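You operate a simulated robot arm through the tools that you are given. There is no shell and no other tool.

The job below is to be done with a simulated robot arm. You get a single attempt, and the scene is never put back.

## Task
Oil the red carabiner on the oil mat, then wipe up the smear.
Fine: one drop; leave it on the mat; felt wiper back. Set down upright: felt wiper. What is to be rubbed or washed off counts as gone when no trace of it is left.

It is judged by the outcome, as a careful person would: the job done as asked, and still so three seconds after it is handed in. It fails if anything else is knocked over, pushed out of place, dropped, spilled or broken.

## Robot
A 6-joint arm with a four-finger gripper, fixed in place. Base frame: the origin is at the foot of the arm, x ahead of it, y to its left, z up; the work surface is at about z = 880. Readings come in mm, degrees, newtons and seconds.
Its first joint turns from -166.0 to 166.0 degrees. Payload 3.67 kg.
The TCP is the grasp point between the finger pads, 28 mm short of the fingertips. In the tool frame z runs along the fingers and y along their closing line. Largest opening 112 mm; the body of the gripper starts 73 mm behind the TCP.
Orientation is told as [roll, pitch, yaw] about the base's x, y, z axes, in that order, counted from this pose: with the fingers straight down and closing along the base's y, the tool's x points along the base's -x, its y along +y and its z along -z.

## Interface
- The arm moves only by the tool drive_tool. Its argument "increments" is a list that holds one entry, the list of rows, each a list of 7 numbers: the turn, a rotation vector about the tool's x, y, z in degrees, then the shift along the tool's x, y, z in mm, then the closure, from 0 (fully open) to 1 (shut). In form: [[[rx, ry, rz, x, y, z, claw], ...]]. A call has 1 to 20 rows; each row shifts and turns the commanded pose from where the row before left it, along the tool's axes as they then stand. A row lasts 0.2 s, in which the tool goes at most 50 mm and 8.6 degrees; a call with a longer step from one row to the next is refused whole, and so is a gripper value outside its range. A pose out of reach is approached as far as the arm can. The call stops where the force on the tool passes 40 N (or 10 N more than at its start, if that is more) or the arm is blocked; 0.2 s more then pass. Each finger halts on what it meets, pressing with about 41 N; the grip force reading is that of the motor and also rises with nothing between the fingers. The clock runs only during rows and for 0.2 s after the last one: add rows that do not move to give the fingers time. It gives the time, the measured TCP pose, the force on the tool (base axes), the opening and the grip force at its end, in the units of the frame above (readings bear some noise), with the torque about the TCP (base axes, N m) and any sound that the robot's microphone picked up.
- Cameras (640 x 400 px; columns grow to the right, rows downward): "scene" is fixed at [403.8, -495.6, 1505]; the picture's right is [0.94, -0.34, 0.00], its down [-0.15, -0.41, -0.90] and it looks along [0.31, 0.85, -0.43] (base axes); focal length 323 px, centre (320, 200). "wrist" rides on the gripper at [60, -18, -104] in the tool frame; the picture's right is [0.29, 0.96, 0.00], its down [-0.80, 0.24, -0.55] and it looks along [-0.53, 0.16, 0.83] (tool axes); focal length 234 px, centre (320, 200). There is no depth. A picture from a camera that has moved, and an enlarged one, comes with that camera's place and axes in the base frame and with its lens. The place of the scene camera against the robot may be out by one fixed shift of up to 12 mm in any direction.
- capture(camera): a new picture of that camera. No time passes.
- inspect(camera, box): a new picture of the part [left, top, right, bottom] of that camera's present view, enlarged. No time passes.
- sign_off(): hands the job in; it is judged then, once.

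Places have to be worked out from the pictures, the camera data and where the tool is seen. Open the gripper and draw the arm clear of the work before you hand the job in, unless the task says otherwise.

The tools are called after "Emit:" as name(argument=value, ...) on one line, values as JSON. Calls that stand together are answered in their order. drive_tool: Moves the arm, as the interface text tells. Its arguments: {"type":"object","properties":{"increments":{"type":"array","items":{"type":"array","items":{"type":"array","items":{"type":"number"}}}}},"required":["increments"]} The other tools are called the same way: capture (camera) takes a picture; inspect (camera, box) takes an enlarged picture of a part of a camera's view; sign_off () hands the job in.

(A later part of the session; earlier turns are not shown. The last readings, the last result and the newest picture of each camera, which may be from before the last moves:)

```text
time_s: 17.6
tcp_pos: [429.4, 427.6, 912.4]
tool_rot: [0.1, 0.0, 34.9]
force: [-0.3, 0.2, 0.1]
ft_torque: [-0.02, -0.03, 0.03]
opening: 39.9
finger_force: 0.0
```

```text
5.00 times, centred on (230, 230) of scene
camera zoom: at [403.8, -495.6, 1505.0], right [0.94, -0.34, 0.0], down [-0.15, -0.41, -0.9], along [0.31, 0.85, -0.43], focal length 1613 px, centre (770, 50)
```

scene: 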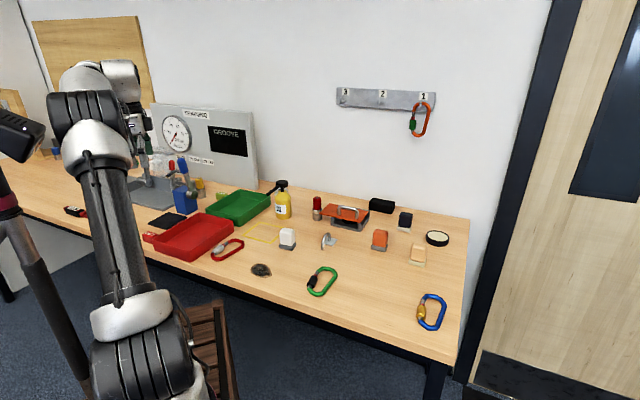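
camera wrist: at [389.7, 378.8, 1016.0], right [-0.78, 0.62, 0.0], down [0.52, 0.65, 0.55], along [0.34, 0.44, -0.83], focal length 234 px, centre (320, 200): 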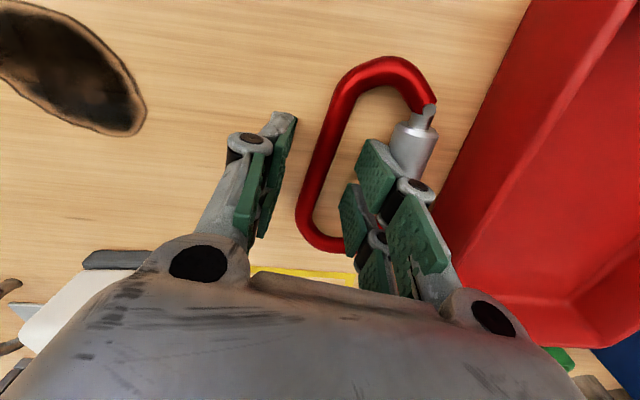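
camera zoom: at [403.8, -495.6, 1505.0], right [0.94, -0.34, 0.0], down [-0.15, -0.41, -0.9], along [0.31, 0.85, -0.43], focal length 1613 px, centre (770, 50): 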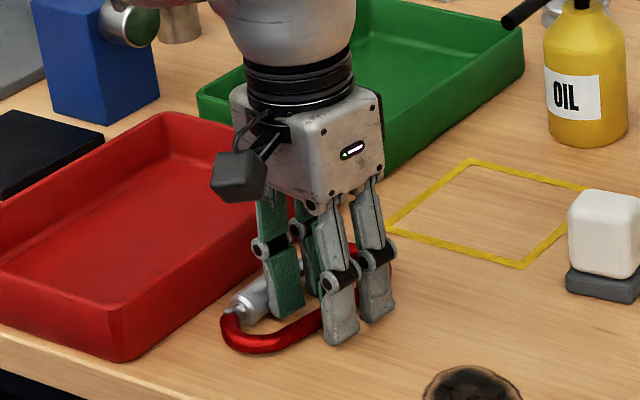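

The fingers look like paired prongs, so I'll zoom in to check that all of them clear the bar and the loop's lower curve before closing.

Emit:
inspect(camera="scene", box=[230, 222, 275, 264])

Emit:
inspect(camera="wrist", box=[290, 120, 460, 290])

```text
9.52 times, centred on (252, 243) of scene
camera zoom: at [403.8, -495.6, 1505.0], right [0.94, -0.34, 0.0], down [-0.15, -0.41, -0.9], along [0.31, 0.85, -0.43], focal length 3072 px, centre (963, -210)
```

zoom: 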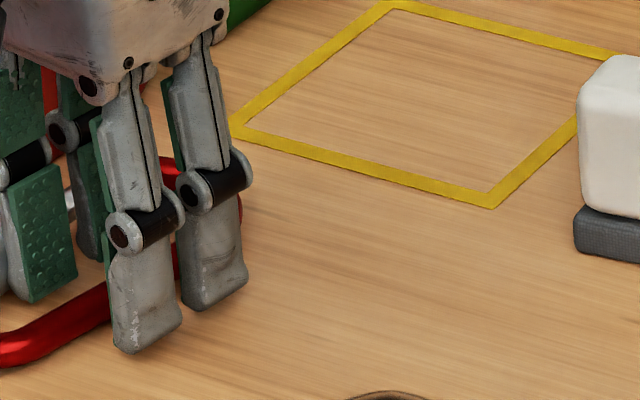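

```text
2.35 times, centred on (375, 205) of wrist
camera zoom: at [389.7, 378.8, 1016.0], right [-0.78, 0.62, 0.0], down [0.52, 0.65, 0.55], along [0.34, 0.44, -0.83], focal length 551 px, centre (191, 188)
```

zoom: 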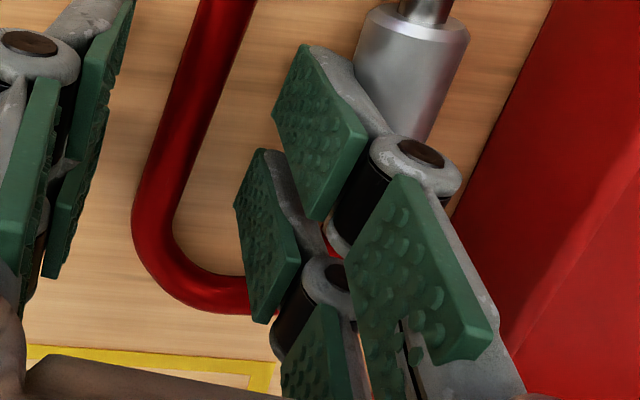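

All prongs straddle the spine with clearance inside the loop. I'll lower 2.5 mm and close on the bar.

Emit:
drive_tool(increments=[[[0, 0, 0, 0, 0, 2.5, 0.643], [0, 0, 0, 0, 0, 0, 0.8], [0, 0, 0, 0, 0, 0, 0.95], [0, 0, 0, 0, 0, 0, 1.0], [0, 0, 0, 0, 0, 0, 1.0], [0, 0, 0, 0, 0, 0, 1.0]]])

Emit:
inspect(camera="wrist", box=[240, 60, 440, 260])

```text
time_s: 19.0
tcp_pos: [430.2, 426.7, 909.4]
tool_rot: [0.2, 0.0, 35.1]
force: [0.5, 0.1, -0.2]
ft_torque: [-0.03, -0.01, 0.01]
opening: 11.7
finger_force: 24.4
```

```text
2.00 times, centred on (340, 160) of wrist
camera zoom: at [390.3, 378.3, 1013.6], right [-0.78, 0.62, 0.0], down [0.52, 0.65, 0.55], along [0.34, 0.44, -0.83], focal length 468 px, centre (280, 280)
```

zoom: 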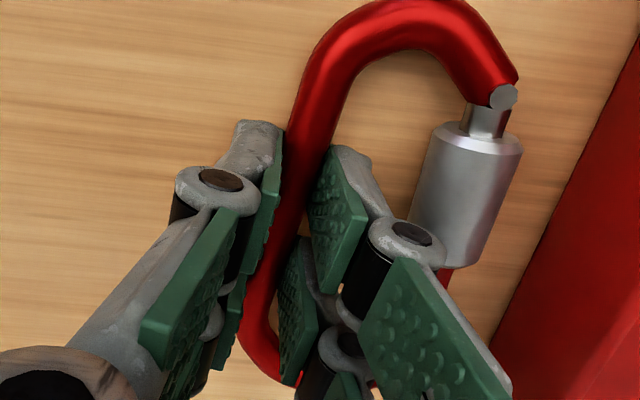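

The fingers hold the 11.7 mm bar. I'll lift it gently and check it comes along level.

Emit:
drive_tool(increments=[[[0, 0, 0, 0, 0, -10, 1.0], [0, 0, 0, 0, 0, -30, 1.0], [0, 0, 0, 0, 0, -40, 1.0], [0, 0, 0, 0, 0, -40, 1.0], [0, 0, 0, 0, 0, -40, 1.0], [0, 0, 0, 0, 0, 0, 1.0]]])

Emit:
capture(camera="wrist")

Emit:
inspect(camera="scene", box=[180, 140, 290, 260])

```text
time_s: 20.4
tcp_pos: [430.3, 427.4, 1068.6]
tool_rot: [0.2, 0.0, 34.9]
force: [0.2, -0.2, -1.4]
ft_torque: [-0.02, -0.01, 0.02]
opening: 11.9
finger_force: 24.2
```

```text
taken
camera wrist: at [391.2, 378.4, 1172.9], right [-0.78, 0.62, 0.0], down [0.52, 0.65, 0.55], along [0.34, 0.44, -0.83], focal length 234 px, centre (320, 200)
```

wrist: 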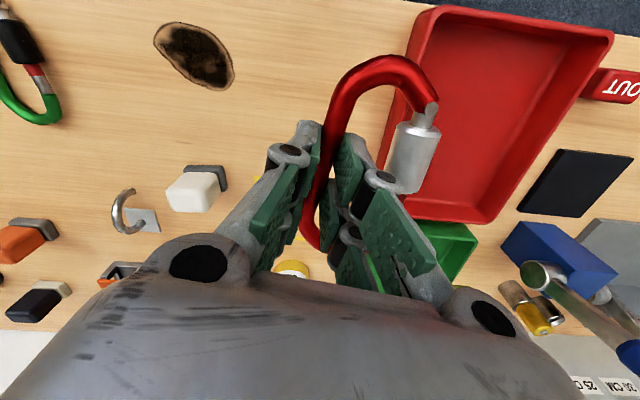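

```text
3.33 times, centred on (235, 200) of scene
camera zoom: at [403.8, -495.6, 1505.0], right [0.94, -0.34, 0.0], down [-0.15, -0.41, -0.9], along [0.31, 0.85, -0.43], focal length 1075 px, centre (603, 200)
```

zoom: 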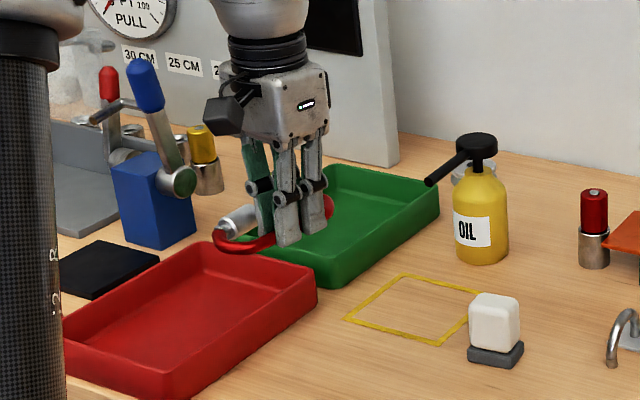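

The carabiner is held level. I'll place it along the mat's x-diagonal with yaw 0 (TCP near [215, 707]), which keeps the gripper clear of the blue lever leaning near the mat's right corner; moving above the mat now.

Emit:
drive_tool(increments=[[[0, 0, 7, 0, 0, -6, 1.0], [0, 0, 7, 0, 0, -6, 1.0], [0, 0, 7, 0, 0, 0, 1.0], [0, 0, 7, 0, 0, 0, 1.0], [0, 0, 7, 0, 0, 0, 1.0], [0, 0, 0, 26.9, 35, 0, 1.0], [0, 0, 0, 26.9, 35, 0, 1.0], [0, 0, 0, 26.9, 35, 0, 1.0], [0, 0, 0, 26.9, 35, 0, 1.0], [0, 0, 0, 26.9, 35, 0, 1.0], [0, 0, 0, 26.9, 35, 0, 1.0], [0, 0, 0, 26.9, 35, 0, 1.0], [0, 0, 0, 26.9, 35, 0, 1.0], [0, 0, 0, 0, 0, 0, 1.0]]])

Emit:
capture(camera="wrist")

Emit:
capture(camera="scene")

```text
time_s: 23.4
tcp_pos: [219.3, 682.7, 1073.3]
tool_rot: [0.1, 0.1, 0.0]
force: [0.0, -0.4, -1.9]
ft_torque: [-0.02, -0.04, 0.01]
opening: 11.6
finger_force: 23.9
out of reach, approached as far as the arm can: row 13
```

```text
taken
camera wrist: at [158.6, 666.0, 1177.3], right [-0.29, 0.96, 0.0], down [0.8, 0.24, 0.55], along [0.53, 0.16, -0.83], focal length 234 px, centre (320, 200)
```

wrist: 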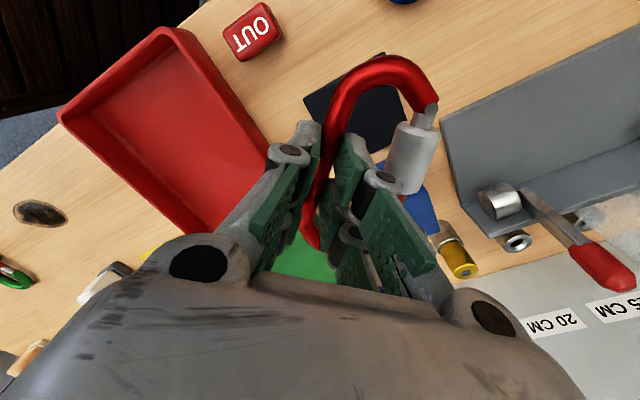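

```text
taken
```

scene: 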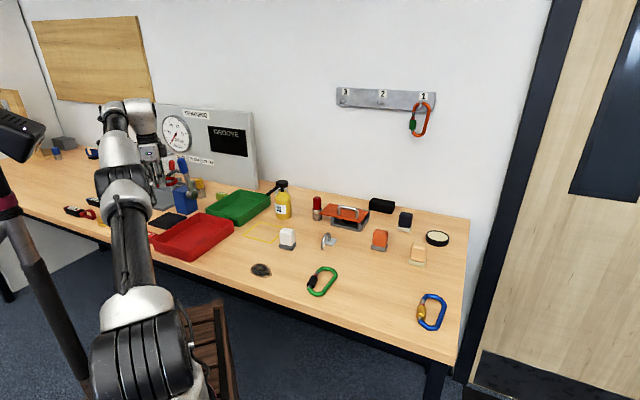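

The last row was out of reach at yaw 0, probably a wrist-joint limit at this base angle. I'll turn the tool slightly (yaw +16°) and then try to continue to the mat.

Emit:
drive_tool(increments=[[[0, 0, -8, 0, 0, 0, 1.0], [0, 0, -8, 0, 0, 0, 1.0], [0, 0, 0, 0, 0, 0, 1.0]]])

```text
time_s: 24.2
tcp_pos: [218.9, 684.3, 1073.6]
tool_rot: [0.1, 0.1, 15.9]
force: [1.5, 0.4, -0.6]
ft_torque: [-0.03, -0.01, 0.0]
opening: 11.6
finger_force: 24.0
```

Rotation worked. Now I'll try moving on toward the mat in this orientation.

Emit:
drive_tool(increments=[[[0, 0, 0, -1.2, 11.6, 0, 1.0], [0, 0, 0, -1.3, 11.6, 0, 1.0], [0, 0, 0, 0, 0, 0, 1.0]]])

Emit:
capture(camera="scene")

```text
time_s: 25.0
tcp_pos: [218.4, 683.1, 1075.2]
tool_rot: [0.2, 0.2, 16.0]
force: [-0.8, -0.6, -1.9]
ft_torque: [-0.02, -0.04, 0.0]
opening: 11.7
finger_force: 23.7
out of reach, approached as far as the arm can: row 1, 2
```

```text
taken
```

scene: 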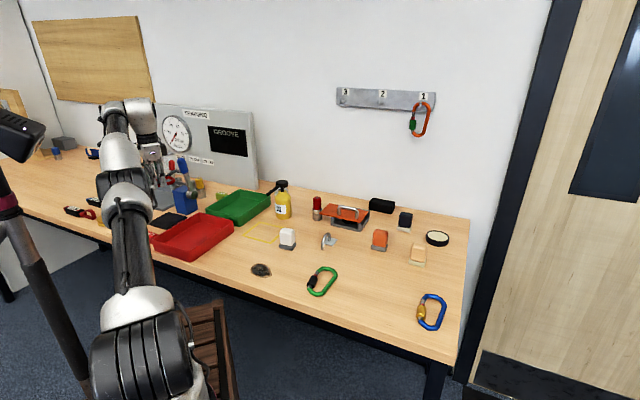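

Yaw was not the cause. I'll probe whether the limit is angular (base joint) or radial by trying a small pure -x move.

Emit:
drive_tool(increments=[[[0, 0, 0, 19.2, 5.5, 0, 1.0], [0, 0, 0, 0, 0, 0, 1.0]]])

```text
time_s: 25.6
tcp_pos: [199.8, 682.8, 1073.4]
tool_rot: [0.2, 0.1, 16.1]
force: [1.4, -0.6, -0.1]
ft_torque: [-0.02, 0.0, -0.02]
opening: 11.9
finger_force: 24.1
```

Angular motion is fine, so it looked radial. I'll probe a small +y move again from here, and then a lower height.

Emit:
drive_tool(increments=[[[0, 0, 0, -2.8, 9.6, 0, 1.0], [0, 0, 0, 0, 0, 0, 1.0]]])

Emit:
drive_tool(increments=[[[0, 0, 0, 0, 0, 25, 1.0], [0, 0, 0, 0, 0, 25, 1.0], [0, 0, 0, -2.8, 9.6, 0, 1.0], [0, 0, 0, -2.8, 9.6, 0, 1.0], [0, 0, 0, 0, 0, 0, 1.0]]])

```text
time_s: 26.2
tcp_pos: [199.3, 682.2, 1072.1]
tool_rot: [0.2, 0.0, 15.9]
force: [0.2, 1.0, -1.9]
ft_torque: [-0.02, -0.02, 0.04]
opening: 11.6
finger_force: 23.9
out of reach, approached as far as the arm can: row 1
```

```text
time_s: 27.4
tcp_pos: [201.7, 694.1, 1019.3]
tool_rot: [0.1, 0.0, 15.9]
force: [1.7, -0.6, -1.1]
ft_torque: [-0.02, 0.01, 0.03]
opening: 11.7
finger_force: 23.7
out of reach, approached as far as the arm can: row 4
```

The limit depends on height, which is odd given the stated reach; I'll look at the arm's configuration in the scene view to understand what restricts it.

Emit:
inspect(camera="scene", box=[0, 60, 260, 400])

Emit:
inspect(camera="scene", box=[90, 90, 250, 250])

Emit:
capture(camera="wrist")

```text
1.18 times, centred on (130, 230) of scene
camera zoom: at [403.8, -495.6, 1505.0], right [0.94, -0.34, 0.0], down [-0.15, -0.41, -0.9], along [0.31, 0.85, -0.43], focal length 380 px, centre (544, 165)
```

zoom: 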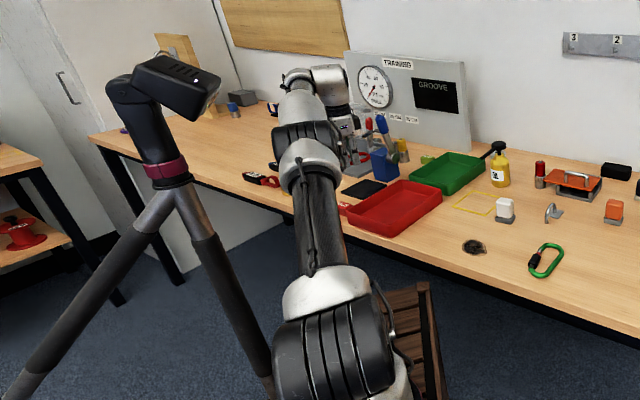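

```text
2.50 times, centred on (170, 170) of scene
camera zoom: at [403.8, -495.6, 1505.0], right [0.94, -0.34, 0.0], down [-0.15, -0.41, -0.9], along [0.31, 0.85, -0.43], focal length 806 px, centre (695, 275)
```

zoom: 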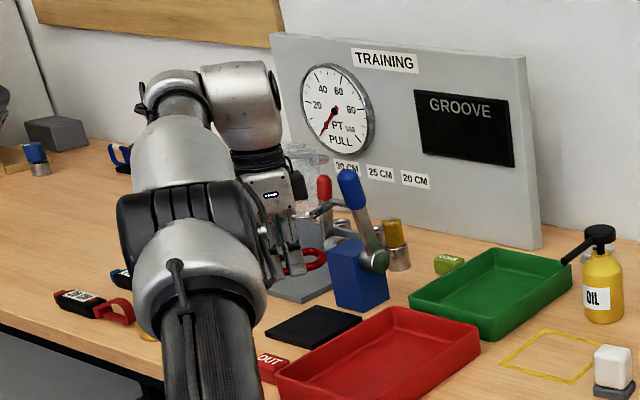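

```text
taken
camera wrist: at [147.4, 660.9, 1124.4], right [-0.54, 0.84, 0.0], down [0.7, 0.45, 0.55], along [0.46, 0.3, -0.83], focal length 234 px, centre (320, 200)
```

wrist: 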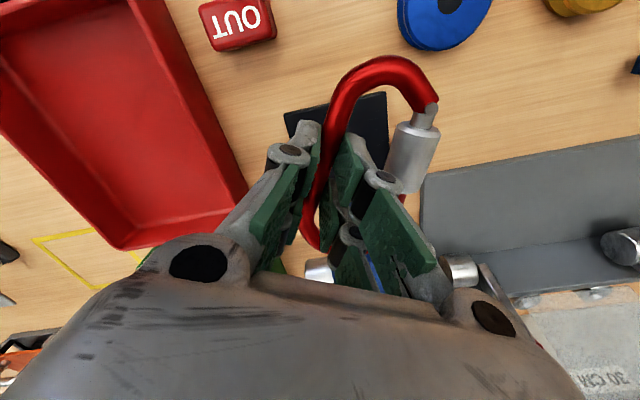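

The arm seems fine elsewhere at larger radii, so I'll test whether the limit is tied to this direction by moving to [400, 600] and then outward to about [440, 650], still holding the carabiner high over the trays.

Emit:
drive_tool(increments=[[[0, 0, 0, 0, -10, -30, 1.0], [0, 0, 0, 0, 0, -30, 1.0], [0, 0, 0, -27.4, -22, 0, 1.0], [0, 0, 0, -27.4, -22, 0, 1.0], [0, 0, 0, -27.4, -22, 0, 1.0], [0, 0, 0, -27.4, -22, 0, 1.0], [0, 0, 0, -27.4, -22, 0, 1.0], [0, 0, 0, -27.4, -22, 0, 1.0], [0, 0, 0, -26.1, 18.5, 0, 1.0], [0, 0, 0, -26.1, 18.5, 0, 1.0], [0, 0, 0, -26.1, 18.5, 0, 1.0], [0, 0, 0, 0, 0, 0, 1.0]]])

Emit:
capture(camera="scene")

```text
time_s: 30.0
tcp_pos: [454.9, 657.6, 1074.4]
tool_rot: [0.1, 0.2, 16.1]
force: [-0.1, 0.2, -1.3]
ft_torque: [-0.02, -0.01, -0.02]
opening: 11.9
finger_force: 23.8
out of reach, approached as far as the arm can: row 2, 11
```

```text
taken
```

scene: 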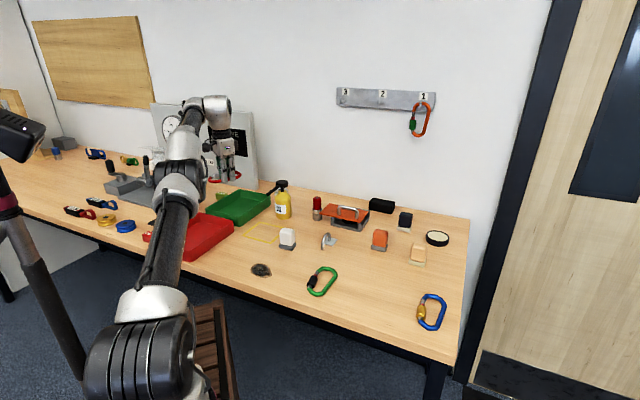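

Here row 11 was flagged at radius ~800, so the boundary seems shaped like a circle around a shifted centre. I'll probe at lower height here (over the green tray, staying well above it) to see how reach changes with z.

Emit:
drive_tool(increments=[[[0, 0, 0, -16, 10, 0, 1.0], [0, 0, 0, 0, 0, 0, 1.0]]])

Emit:
drive_tool(increments=[[[0, 0, 0, 0, 0, 30, 1.0], [0, 0, 0, 0, 0, 30, 1.0], [0, 0, 0, -16, 10, 0, 1.0], [0, 0, 0, -16, 10, 0, 1.0], [0, 0, 0, 0, 0, 0, 1.0]]])

```text
time_s: 30.6
tcp_pos: [464.9, 657.7, 1069.4]
tool_rot: [0.3, 0.1, 16.1]
force: [-0.3, -0.7, -1.7]
ft_torque: [-0.05, 0.0, 0.0]
opening: 11.7
finger_force: 23.2
out of reach, approached as far as the arm can: row 1
```

```text
time_s: 31.8
tcp_pos: [489.0, 670.7, 1004.8]
tool_rot: [0.3, 0.3, 15.9]
force: [0.5, -0.6, -1.0]
ft_torque: [-0.04, 0.0, 0.0]
opening: 11.6
finger_force: 24.2
out of reach, approached as far as the arm can: row 4
```

The limit points fit a sphere centred near [264, -70, 830] with radius ≈792, so reach grows lower down: the mat placement [215, 707] is reachable near the surface, and the bottle will need a slight tilt. I'll go back to [225, 650] at z≈1035 and turn to yaw 0.

Emit:
drive_tool(increments=[[[0, 0, 0, 26.6, -20.1, -10, 1.0], [0, 0, 0, 26.6, -20.1, -10, 1.0], [0, 0, 0, 26.6, -20.1, -10, 1.0], [0, 0, 0, 36, 22.6, 0, 1.0], [0, 0, 0, 36, 22.6, 0, 1.0], [0, 0, 0, 36, 22.6, 0, 1.0], [0, 0, 0, 36, 22.6, 0, 1.0], [0, 0, 0, 36, 22.6, 0, 1.0], [0, 0, 8, 0, 0, 0, 1.0], [0, 0, 8, 0, 0, 0, 1.0], [0, 0, 0, 0, 0, 0, 1.0]]])

Emit:
capture(camera="wrist")

```text
time_s: 34.2
tcp_pos: [224.6, 650.3, 1035.3]
tool_rot: [0.2, 0.2, -0.1]
force: [0.1, -0.3, -0.3]
ft_torque: [-0.05, 0.04, 0.03]
opening: 11.7
finger_force: 23.8
```

```text
taken
camera wrist: at [163.5, 632.7, 1140.6], right [-0.29, 0.96, 0.0], down [0.8, 0.24, 0.55], along [0.53, 0.16, -0.83], focal length 234 px, centre (320, 200)
```

wrist: 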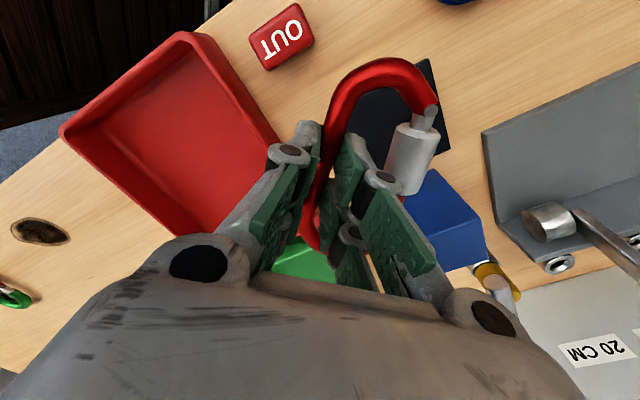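

The mat corners reproject to the expected coordinates. I'll lower to z≈960, slide out over the mat to about [215, 707], then descend to just above it.

Emit:
drive_tool(increments=[[[0, 0, 0, 0, 0, 25, 1.0], [0, 0, 0, 0, 0, 25, 1.0], [0, 0, 0, 0, 0, 25, 1.0], [0, 0, 0, 4.8, 19, 0, 1.0], [0, 0, 0, 4.8, 19, 0, 1.0], [0, 0, 0, 0, 19, 0, 1.0], [0, 0, 0, 0, 0, 25, 1.0], [0, 0, 0, 0, 0, 10, 1.0], [0, 0, 0, 0, 0, 0, 1.0]]])

Emit:
capture(camera="wrist")

Emit:
inspect(camera="scene", box=[120, 160, 220, 250])

```text
time_s: 36.2
tcp_pos: [215.8, 706.8, 926.0]
tool_rot: [0.1, 0.1, 0.0]
force: [0.3, 0.8, -1.0]
ft_torque: [-0.03, 0.01, 0.01]
opening: 11.9
finger_force: 24.4
```

```text
taken
camera wrist: at [154.0, 688.8, 1030.1], right [-0.29, 0.96, 0.0], down [0.8, 0.24, 0.55], along [0.53, 0.16, -0.83], focal length 234 px, centre (320, 200)
```

wrist: 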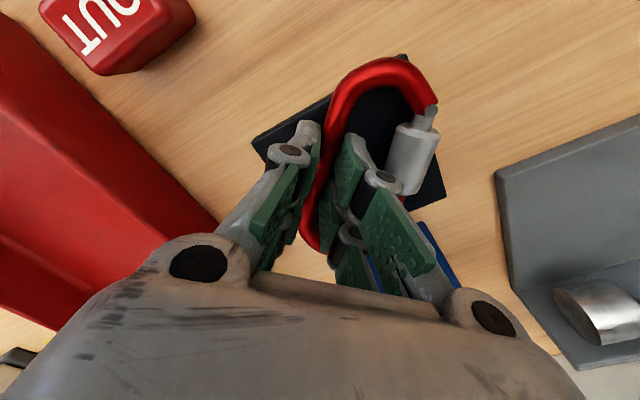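

```text
4.44 times, centred on (170, 205) of scene
camera zoom: at [403.8, -495.6, 1505.0], right [0.94, -0.34, 0.0], down [-0.15, -0.41, -0.9], along [0.31, 0.85, -0.43], focal length 1434 px, centre (987, 178)
```

zoom: 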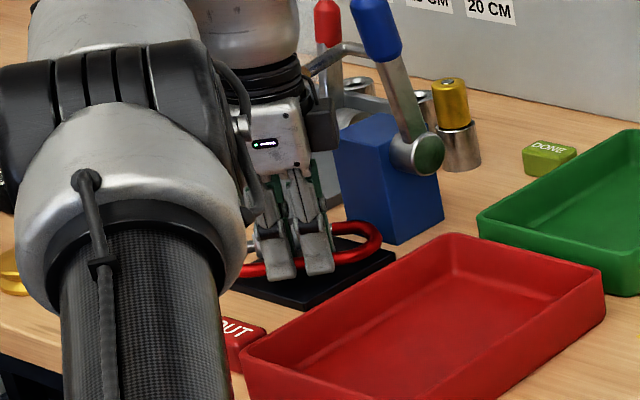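

The carabiner hangs over the middle of the mat along its diagonal, about 9 mm above it. I'll lower slowly until it touches.

Emit:
drive_tool(increments=[[[0, 0, 0, 0, 0, 5, 1.0], [0, 0, 0, 0, 0, 2, 1.0], [0, 0, 0, 0, 0, 1, 1.0], [0, 0, 0, 0, 0, 0, 1.0]]])

Emit:
inspect(camera="scene", box=[160, 205, 215, 240])

```text
time_s: 37.2
tcp_pos: [213.7, 705.8, 918.0]
tool_rot: [0.2, 0.1, 0.0]
force: [0.5, -0.3, 1.1]
ft_torque: [0.08, 0.01, 0.01]
opening: 11.8
finger_force: 23.8
```

```text
11.43 times, centred on (188, 222) of scene
camera zoom: at [403.8, -495.6, 1505.0], right [0.94, -0.34, 0.0], down [-0.15, -0.41, -0.9], along [0.31, 0.85, -0.43], focal length 3687 px, centre (1834, -57)
```

zoom: 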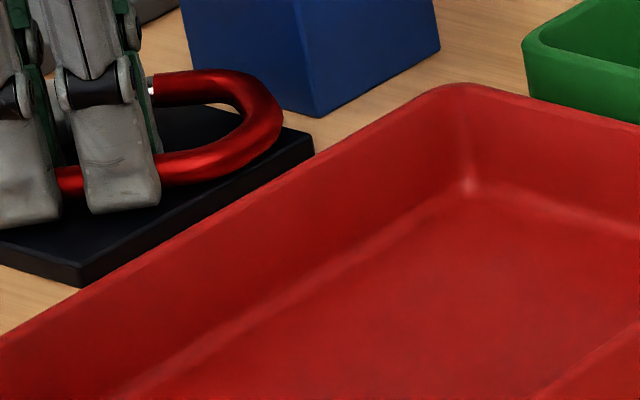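

The force reading changed sign, so it's resting on the mat. I'll ease 0.5 mm further and open to about 36 mm so the inner finger stays clear of the gate, then lift.

Emit:
drive_tool(increments=[[[0, 0, 0, 0, 0, 0.5, 1.0], [0, 0, 0, 0, 0, 0, 0.85], [0, 0, 0, 0, 0, 0, 0.68], [0, 0, 0, 0, 0, 0, 0.68], [0, 0, 0, 0, 0, -5, 0.68], [0, 0, 0, 0, 0, -30, 0.68], [0, 0, 0, 0, -10, -40, 0.68], [0, 0, 0, 0, -40, -20, 0.68], [0, 0, 0, 0, -40, -20, 0.68], [0, 0, 0, 0, 0, 0, 0.68]]])

Emit:
capture(camera="wrist")

Emit:
inspect(camera="wrist", box=[310, 20, 500, 180])

```text
time_s: 39.4
tcp_pos: [213.2, 614.3, 1034.8]
tool_rot: [0.1, 0.2, -0.1]
force: [0.4, 0.3, 0.6]
ft_torque: [-0.03, 0.0, -0.01]
opening: 35.8
finger_force: 0.1
```

```text
taken
camera wrist: at [152.9, 596.4, 1138.6], right [-0.29, 0.96, 0.0], down [0.8, 0.24, 0.55], along [0.53, 0.16, -0.83], focal length 234 px, centre (320, 200)
```

wrist: 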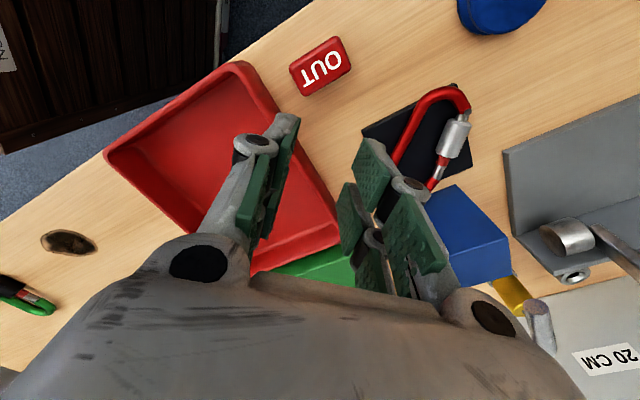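

```text
2.50 times, centred on (405, 100) of wrist
camera zoom: at [152.9, 596.4, 1138.6], right [-0.29, 0.96, 0.0], down [0.8, 0.24, 0.55], along [0.53, 0.16, -0.83], focal length 585 px, centre (108, 450)
```

zoom: 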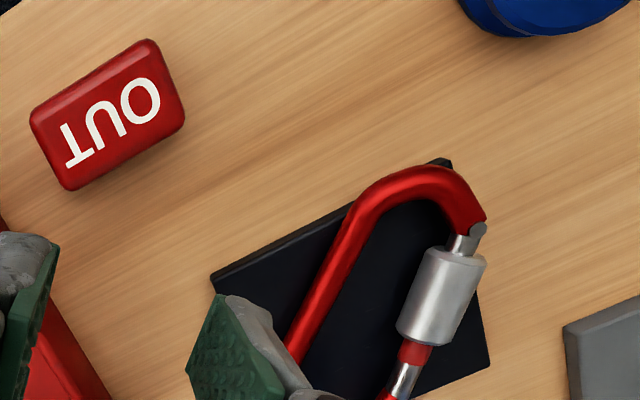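

The carabiner lies flat on the mat with its sleeve near [191, 756] and spine at y≈704. Next I'll move back to open space at about [400, 480, 1110] and test how far the wrist can turn (to yaw −119°), which would let me grip the bottle and swing its spout around.

Emit:
drive_tool(increments=[[[0, 0, 0, -31.2, -22.3, -12.5, 0.3], [0, 0, 0, -31.2, -22.3, -12.5, 0], [0, 0, 0, -31.2, -22.3, -12.5, 0], [0, 0, 0, -31.2, -22.3, -12.5, 0], [0, 0, 0, -31.2, -22.3, -12.5, 0], [0, 0, 0, -31.2, -22.3, -12.5, 0], [0, 0, 8.5, 0, 0, 0, 0], [0, 0, 8.5, 0, 0, 0, 0], [0, 0, 8.5, 0, 0, 0, 0], [0, 0, 8.5, 0, 0, 0, 0], [0, 0, 8.5, 0, 0, 0, 0], [0, 0, 8.5, 0, 0, 0, 0], [0, 0, 8.5, 0, 0, 0, 0], [0, 0, 8.5, 0, 0, 0, 0], [0, 0, 8.5, 0, 0, 0, 0], [0, 0, 8.5, 0, 0, 0, 0], [0, 0, 8.5, 0, 0, 0, 0], [0, 0, 8.5, 0, 0, 0, 0], [0, 0, 8.5, 0, 0, 0, 0], [0, 0, 8.5, 0, 0, 0, 0]]])

Emit:
capture(camera="wrist")

Emit:
capture(camera="scene")

```text
time_s: 43.6
tcp_pos: [419.1, 478.2, 1106.6]
tool_rot: [-1.1, 0.4, -92.3]
force: [-0.3, 0.0, 0.2]
ft_torque: [0.01, 0.0, -0.01]
opening: 112.0
finger_force: 0.1
out of reach, approached as far as the arm can: row 17, 18, 19, 20
```

```text
taken
camera wrist: at [403.7, 539.8, 1211.4], right [0.97, 0.25, -0.02], down [0.22, -0.81, 0.55], along [0.12, -0.53, -0.84], focal length 234 px, centre (320, 200)
```

wrist: 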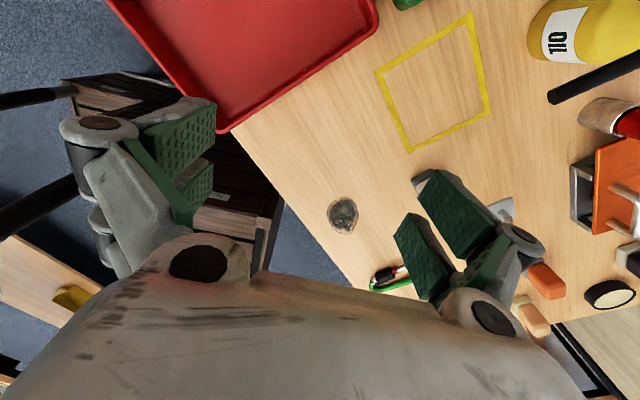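

```text
taken
```

scene: 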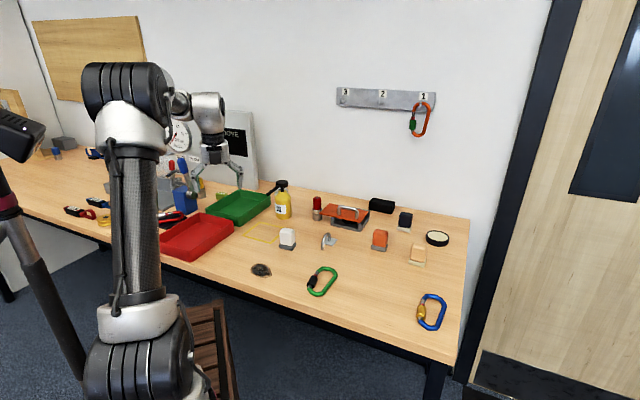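

The wrist stops near yaw −90° here, so I'll use the other direction: grip the bottle around yaw +45° and turn it positively. Rotating back to +45° and moving to about [545, 470, 1140] to view the bottle from the approach side.

Emit:
drive_tool(increments=[[[0, 0, -8.5, 0, 0, 0, 0], [0, 0, -8.5, 0, 0, 0, 0], [0, 0, -8.5, 0, 0, 0, 0], [0, 0, -8.5, 0, 0, 0, 0], [0, 0, -8.5, 0, 0, 0, 0], [0, 0, -8.5, 0, 0, 0, 0], [0, 0, -8.5, 0, 0, 0, 0], [0, 0, -8.5, 0, 0, 0, 0], [0, 0, -8.5, 0, 0, 0, 0], [0, 0, -8.5, 0, 0, 0, 0], [0, 0, -8.5, 0, 0, 0, 0], [0, 0, -8.5, 0, 0, 0, 0], [0, 0, -8.5, 0, 0, 0, 0], [0, 0, -8.5, 0, 0, 0, 0], [0, 0, -8.5, 0, 0, 0, 0], [0, 0, -8.5, 0, 0, 0, 0], [0, 0, 0, 0, 0, 0, 0]]])

```text
time_s: 47.2
tcp_pos: [419.0, 477.7, 1106.5]
tool_rot: [1.0, 0.5, 44.0]
force: [0.1, -0.2, -0.1]
ft_torque: [-0.03, -0.01, -0.02]
opening: 112.0
finger_force: 0.1
```

A residual tilt of about 1° remains; I'll correct it and move to the viewing position.

Emit:
drive_tool(increments=[[[1.0, -0.5, -1.0, 0, 0, 0, 0], [0, 0, 0, -27.8, -31.6, -11, 0], [0, 0, 0, -27.8, -31.6, -11, 0], [0, 0, 0, -27.8, -31.6, -11, 0], [0, 0, 0, 0, 0, 0, 0]]])

Emit:
capture(camera="wrist")

Emit:
inspect(camera="wrist", box=[250, 110, 410, 270])

```text
time_s: 48.4
tcp_pos: [544.6, 471.6, 1140.9]
tool_rot: [0.1, 0.1, 44.7]
force: [0.1, -0.2, 0.0]
ft_torque: [-0.02, -0.02, -0.01]
opening: 112.1
finger_force: 0.1
```

```text
taken
camera wrist: at [513.6, 417.5, 1246.6], right [-0.88, 0.48, 0.0], down [0.4, 0.73, 0.55], along [0.26, 0.49, -0.83], focal length 234 px, centre (320, 200)
```

wrist: 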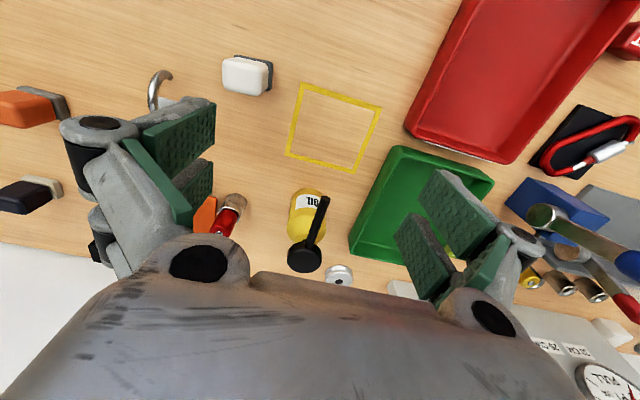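

```text
2.50 times, centred on (330, 190) of wrist
camera zoom: at [513.6, 417.5, 1246.6], right [-0.88, 0.48, 0.0], down [0.4, 0.73, 0.55], along [0.26, 0.49, -0.83], focal length 585 px, centre (295, 225)
```

zoom: 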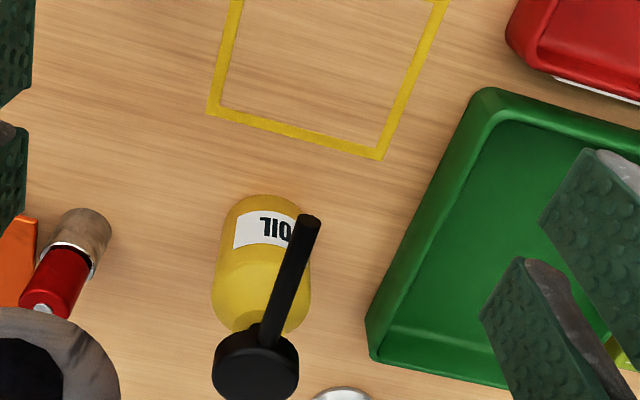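

Triangulating both views: bottle axis ≈ [649, 623], head top z≈1025–1030, spout tip ≈ [580, 554, 1015], so spout reach ≈ 96 mm. I'll tilt the tool 6° (fingers pointing slightly outward) for reach and line up with the spout's line before moving in.

Emit:
drive_tool(increments=[[[0, -6, 0, 0, 0, 0, 0], [0, 0, 0, -12.5, 16.6, 29.5, 0], [0, 0, 0, -12.5, 16.6, 29.5, 0], [0, 0, 0, 0, 0, 0, 0]]])

Emit:
capture(camera="wrist")

Emit:
inspect(camera="scene", box=[220, 120, 340, 240])

```text
time_s: 49.4
tcp_pos: [540.1, 515.6, 1081.7]
tool_rot: [0.0, -5.9, 44.8]
force: [0.3, 0.2, 0.3]
ft_torque: [-0.02, 0.01, 0.0]
opening: 112.0
finger_force: 0.0
```

```text
taken
camera wrist: at [502.2, 454.6, 1180.3], right [-0.88, 0.48, -0.03], down [0.35, 0.69, 0.63], along [0.32, 0.55, -0.77], focal length 234 px, centre (320, 200)
```

wrist: 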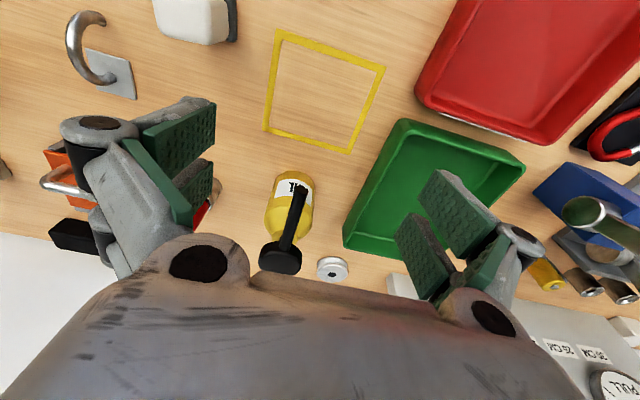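

```text
3.33 times, centred on (280, 180) of scene
camera zoom: at [403.8, -495.6, 1505.0], right [0.94, -0.34, 0.0], down [-0.15, -0.41, -0.9], along [0.31, 0.85, -0.43], focal length 1075 px, centre (453, 267)
```

zoom: 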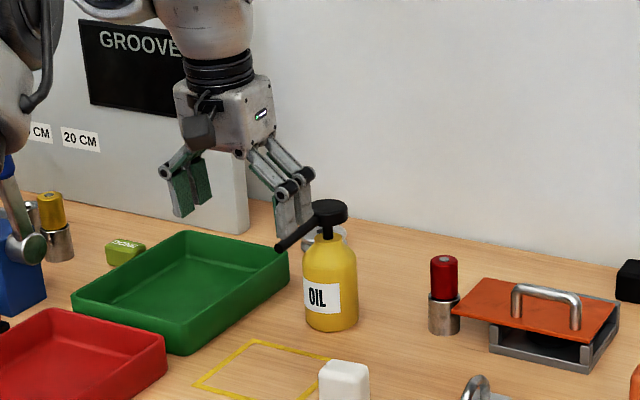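

The bottle and spout project exactly where predicted, and the tool's mid-plane lines up with the spout. I'll move outward 65 mm and down 82 mm, with the spout passing between the open fingers.

Emit:
drive_tool(increments=[[[0, 0, 0, -18.7, 0, 29.4, 0], [0, 0, 0, -18.7, 0, 29.4, 0], [0, 0, 0, -18.7, 0, 29.4, 0], [0, 0, 0, 0, 0, 0, 0]]])

Emit:
capture(camera="wrist")

Emit:
inspect(camera="scene", box=[230, 140, 330, 230])

```text
time_s: 50.4
tcp_pos: [589.3, 561.7, 1001.6]
tool_rot: [0.0, -6.0, 44.8]
force: [0.4, -0.4, 0.6]
ft_torque: [-0.01, 0.04, -0.04]
opening: 112.2
finger_force: 0.0
```

```text
taken
camera wrist: at [550.7, 499.9, 1099.0], right [-0.88, 0.48, -0.03], down [0.35, 0.69, 0.63], along [0.32, 0.55, -0.77], focal length 234 px, centre (320, 200)
```

wrist: 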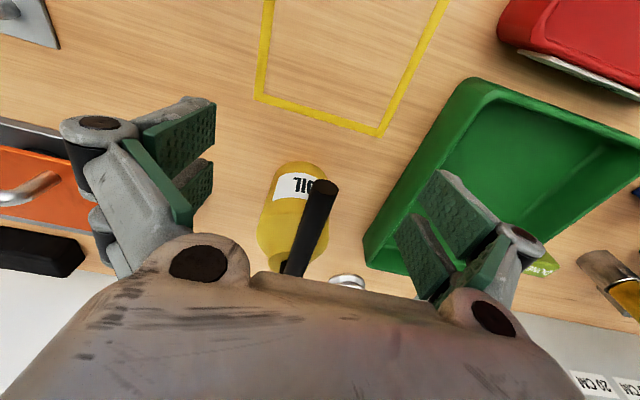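

```text
4.44 times, centred on (280, 185) of scene
camera zoom: at [403.8, -495.6, 1505.0], right [0.94, -0.34, 0.0], down [-0.15, -0.41, -0.9], along [0.31, 0.85, -0.43], focal length 1434 px, centre (498, 267)
```

zoom: 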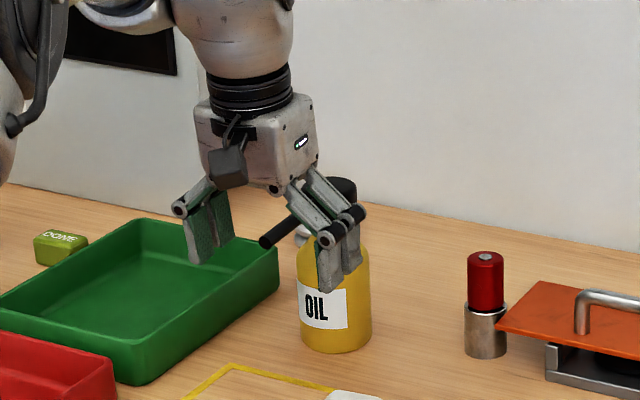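

Alignment holds with the spout centred between the open fingers. I'll make the final approach outward 85 mm and down to z≈970.

Emit:
drive_tool(increments=[[[0, 0, 0, -27.2, 0.3, 13.4, 0], [0, 0, 0, -27.2, 0.3, 13.4, 0], [0, 0, 0, -27.3, 0.4, 13.5, 0], [0, 0, 0, 0, 0, 0, 0]]])

Emit:
capture(camera="wrist")

Emit:
inspect(camera="scene", box=[240, 150, 330, 230])

```text
time_s: 51.4
tcp_pos: [648.9, 623.9, 968.2]
tool_rot: [0.0, -5.9, 44.9]
force: [-0.4, 0.1, 0.0]
ft_torque: [-0.01, 0.02, -0.01]
opening: 111.9
finger_force: 0.2
```

```text
taken
camera wrist: at [611.2, 561.5, 1066.4], right [-0.88, 0.48, -0.03], down [0.35, 0.69, 0.63], along [0.32, 0.55, -0.77], focal length 234 px, centre (320, 200)
```

wrist: 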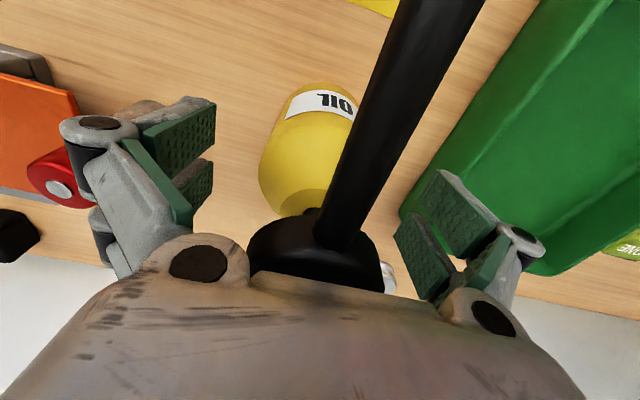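

```text
5.00 times, centred on (285, 190) of scene
camera zoom: at [403.8, -495.6, 1505.0], right [0.94, -0.34, 0.0], down [-0.15, -0.41, -0.9], along [0.31, 0.85, -0.43], focal length 1613 px, centre (495, 250)
```

zoom: 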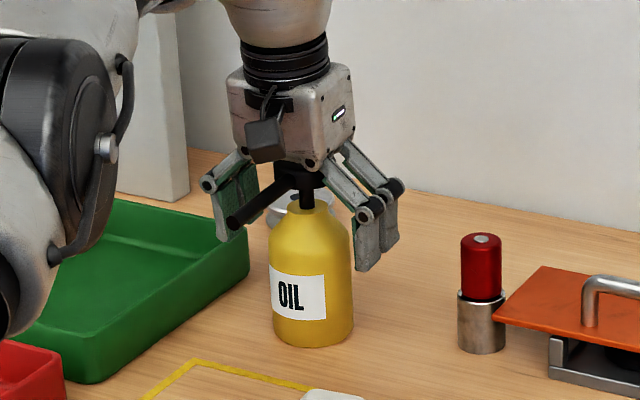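

The fingers straddle the upper body with no contact force. I'll close on the bottle and watch the opening and any sound.

Emit:
drive_tool(increments=[[[0, 0, 0, 0, 0, 0, 0.2], [0, 0, 0, 0, 0, 0, 0.35], [0, 0, 0, 0, 0, 0, 0.5], [0, 0, 0, 0, 0, 0, 0.65], [0, 0, 0, 0, 0, 0, 0.65], [0, 0, 0, 0, 0, 0, 0.65]]])

Emit:
capture(camera="wrist")

Emit:
inspect(camera="scene", box=[240, 150, 330, 230])

```text
time_s: 52.8
tcp_pos: [649.0, 621.6, 969.1]
tool_rot: [-0.1, -6.0, 44.8]
force: [10.4, -13.6, 6.0]
ft_torque: [-0.61, -0.39, -0.29]
opening: 62.5
finger_force: 44.3
```

```text
taken
camera wrist: at [612.0, 560.5, 1067.0], right [-0.88, 0.48, -0.03], down [0.35, 0.69, 0.63], along [0.33, 0.54, -0.77], focal length 234 px, centre (320, 200)
```

wrist: 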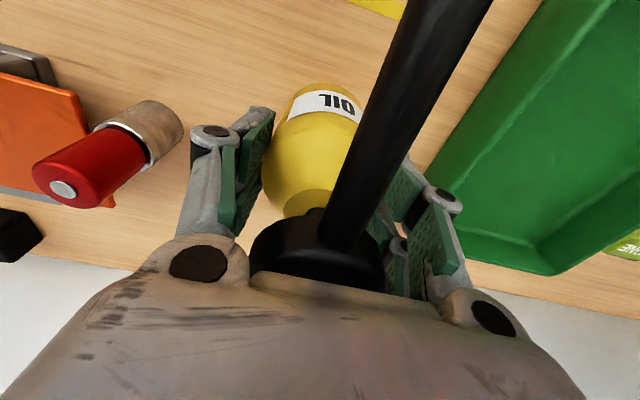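

```text
5.00 times, centred on (285, 190) of scene
camera zoom: at [403.8, -495.6, 1505.0], right [0.94, -0.34, 0.0], down [-0.15, -0.41, -0.9], along [0.31, 0.85, -0.43], focal length 1613 px, centre (495, 250)
```

zoom: 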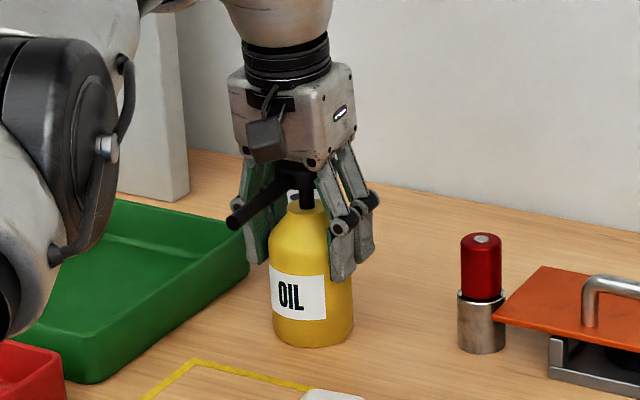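

The bottle is gripped at 62.5 mm, with a sideways reaction of ~17 N suggesting I was ~2 mm off laterally. I'll shift 2 mm toward that side to relax it and read the forces again.

Emit:
drive_tool(increments=[[[0, 0, 0, 0, -1.5, 0, 0.65], [0, 0, 0, 0, 0, 0, 0.65]]])

```text
time_s: 53.4
tcp_pos: [650.7, 621.8, 968.6]
tool_rot: [0.0, -6.0, 44.7]
force: [12.7, -5.5, 7.1]
ft_torque: [-0.59, -0.78, -0.57]
opening: 62.8
finger_force: 45.5
```

The reaction is falling; I'll lift a few millimetres to free it from table friction and check forces.

Emit:
drive_tool(increments=[[[0, 0, 0, 0, -0.8, 0, 0.65], [0, 0, 0, -0.4, 0, -4, 0.65], [0, 0, 0, -0.6, 0, -6, 0.65], [0, 0, 0, 0, 0, 0, 0.65]]])

Emit:
inspect(camera="scene", box=[240, 150, 330, 230])

```text
time_s: 54.2
tcp_pos: [650.7, 621.6, 968.8]
tool_rot: [-0.1, -5.5, 44.8]
force: [10.3, 11.3, -12.7]
ft_torque: [0.91, -0.69, 0.17]
opening: 62.5
finger_force: 45.2
stopped in row 4: the force on the tool passed its limit at 46 N (the readings are from after the stop); the commanded pose is now the measured one
```

```text
5.00 times, centred on (285, 190) of scene
camera zoom: at [403.8, -495.6, 1505.0], right [0.94, -0.34, 0.0], down [-0.15, -0.41, -0.9], along [0.31, 0.85, -0.43], focal length 1613 px, centre (495, 250)
```

zoom: 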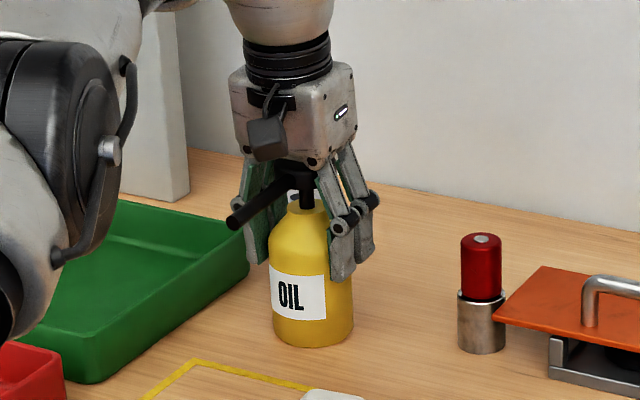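

The bottle did not budge at 46 N of lift, so it's a fixed dispenser; its spout tip overhangs the yellow-outlined square, which must therefore be the oil mat. I'll release the bottle gently by opening the fingers and examine that square closely.

Emit:
drive_tool(increments=[[[0, 0, 0, 0, 0, 0, 0.4], [0, 0, 0, 0, 0, 0, 0.2], [0, 0, 0, 0, 0, 0, 0.0], [0, 0, 0, 0, 0, 0, 0.0], [0, 0, 0, 0, 0, 0, 0.0]]])

Emit:
inspect(camera="scene", box=[235, 205, 305, 255])

Emit:
inspect(camera="scene", box=[240, 150, 330, 230])

```text
time_s: 55.4
tcp_pos: [649.8, 621.7, 971.3]
tool_rot: [-0.2, -5.3, 44.8]
force: [-0.3, -0.1, -0.5]
ft_torque: [0.0, 0.03, -0.02]
opening: 112.0
finger_force: 0.0
```

```text
8.00 times, centred on (270, 230) of scene
camera zoom: at [403.8, -495.6, 1505.0], right [0.94, -0.34, 0.0], down [-0.15, -0.41, -0.9], along [0.31, 0.85, -0.43], focal length 2581 px, centre (720, -40)
```

zoom: 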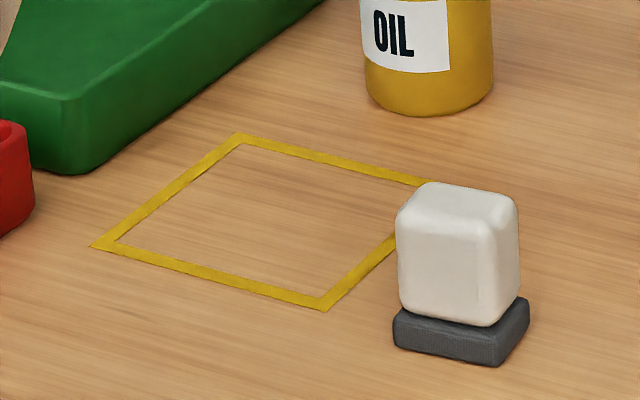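

```text
5.00 times, centred on (285, 190) of scene
camera zoom: at [403.8, -495.6, 1505.0], right [0.94, -0.34, 0.0], down [-0.15, -0.41, -0.9], along [0.31, 0.85, -0.43], focal length 1613 px, centre (495, 250)
```

zoom: 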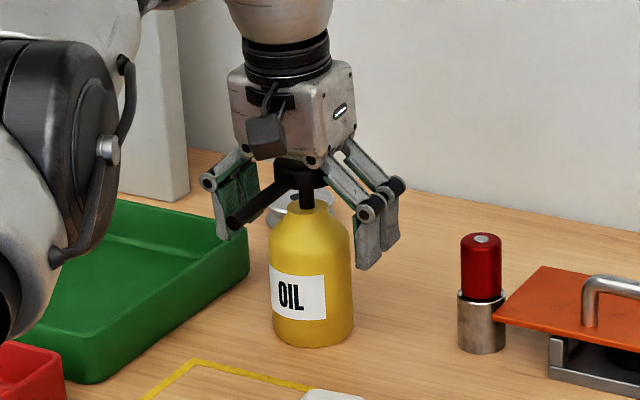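

The bottle is released with zero residual force and stands as before; the yellow tape square under the spout is clean. I'll back out along the approach path and level the tool.

Emit:
drive_tool(increments=[[[0, 0, 0, 27.2, 0, -13.4, 0], [0, 0, 0, 27.2, 0, -13.4, 0], [0, 0, 0, 27.2, 0, -13.4, 0], [0, 0, 0, 18.7, 0, -29.4, 0], [0, 0, 0, 18.7, 0, -29.4, 0], [0, 0, 0, 18.7, 0, -29.4, 0], [-0.2, 5.3, 0, 0, 0, 0, 0], [0, 0, 0, 0, 0, 0, 0]]])

Emit:
capture(camera="wrist")

Emit:
inspect(camera="scene", box=[235, 170, 325, 260])

```text
time_s: 57.2
tcp_pos: [543.9, 515.5, 1085.4]
tool_rot: [0.1, 0.0, 44.8]
force: [0.0, 0.1, -0.5]
ft_torque: [-0.03, 0.02, 0.01]
opening: 111.9
finger_force: 0.1
```

```text
taken
camera wrist: at [512.7, 460.9, 1190.3], right [-0.88, 0.48, 0.0], down [0.4, 0.73, 0.55], along [0.26, 0.49, -0.83], focal length 234 px, centre (320, 200)
```

wrist: 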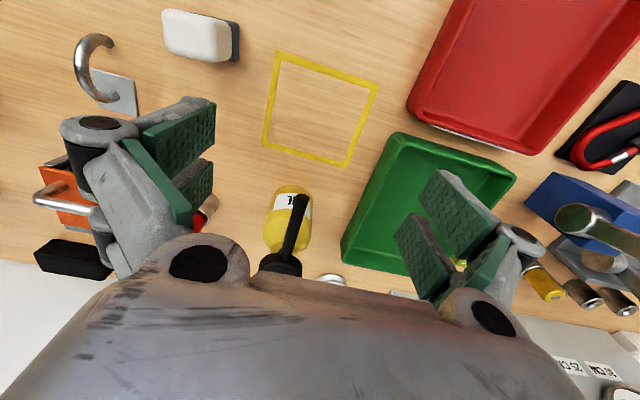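

```text
4.44 times, centred on (280, 215) of scene
camera zoom: at [403.8, -495.6, 1505.0], right [0.94, -0.34, 0.0], down [-0.15, -0.41, -0.9], along [0.31, 0.85, -0.43], focal length 1434 px, centre (498, 133)
```

zoom: 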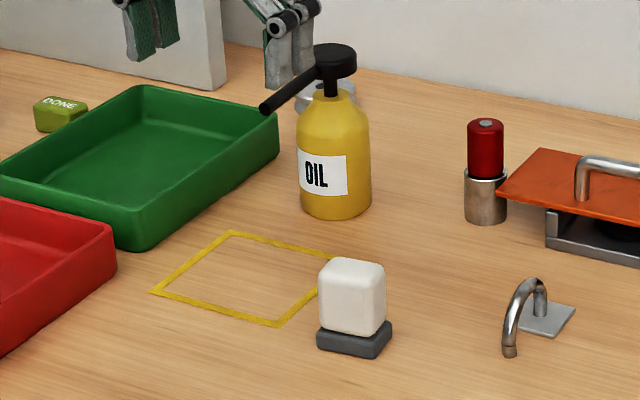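

Backed out cleanly. Plan: fetch the carabiner from the black slab and lay it on the yellow oil-mat square with its sleeve under the spout tip ([580, 554]), oriented along the square's diagonal; I'll return to above the slab at yaw 0 first.

Emit:
drive_tool(increments=[[[0, 0, 7.5, 0, 0, 0, 0], [0, 0, 7.5, 0, 0, 0, 0], [0, 0, 7.5, 0, 0, 0, 0], [0, 0, 7.5, 0, 0, 0, 0], [0, 0, 7.5, 0, 0, 0, 0], [0, 0, 7.3, 0, 0, 0, 0], [0, 0, 0, 40.7, 15, 5.5, 0.3], [0, 0, 0, 40.7, 15, 5.5, 0.5], [0, 0, 0, 40.7, 15, 5.5, 0.68], [0, 0, 0, 40.7, 15, 5.5, 0.68], [0, 0, 0, 40.7, 15, 5.5, 0.68], [0, 0, 0, 40.7, 15, 5.5, 0.68], [0, 0, 0, 40.7, 15, 5.5, 0.68], [0, 0, 0, 40.7, 15, 5.5, 0.68], [0, 0, 0, 0, 0, 0, 0.68]]])

Emit:
capture(camera="wrist")

Emit:
inspect(camera="wrist", box=[260, 40, 460, 200])

```text
time_s: 60.4
tcp_pos: [214.4, 635.3, 1042.3]
tool_rot: [0.1, 0.0, 0.0]
force: [-0.3, 0.5, -0.3]
ft_torque: [-0.01, 0.02, -0.03]
opening: 35.5
finger_force: 0.1
```

```text
taken
camera wrist: at [154.5, 619.5, 1147.8], right [-0.29, 0.96, 0.0], down [0.8, 0.24, 0.55], along [0.53, 0.16, -0.83], focal length 234 px, centre (320, 200)
```

wrist: 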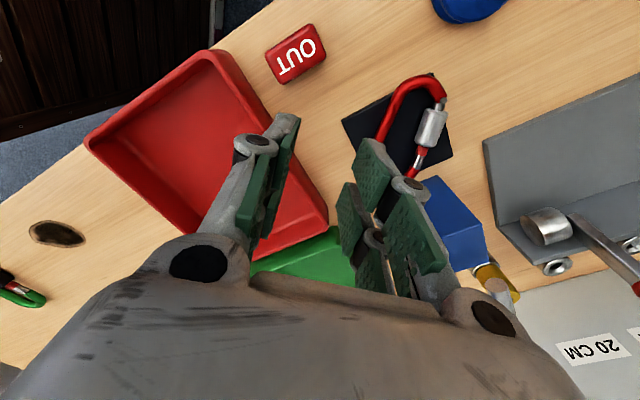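

```text
2.50 times, centred on (360, 120) of wrist
camera zoom: at [154.5, 619.5, 1147.8], right [-0.29, 0.96, 0.0], down [0.8, 0.24, 0.55], along [0.53, 0.16, -0.83], focal length 585 px, centre (220, 400)
```

zoom: 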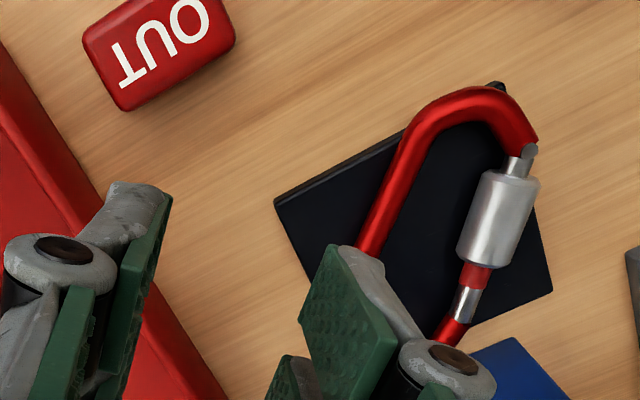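

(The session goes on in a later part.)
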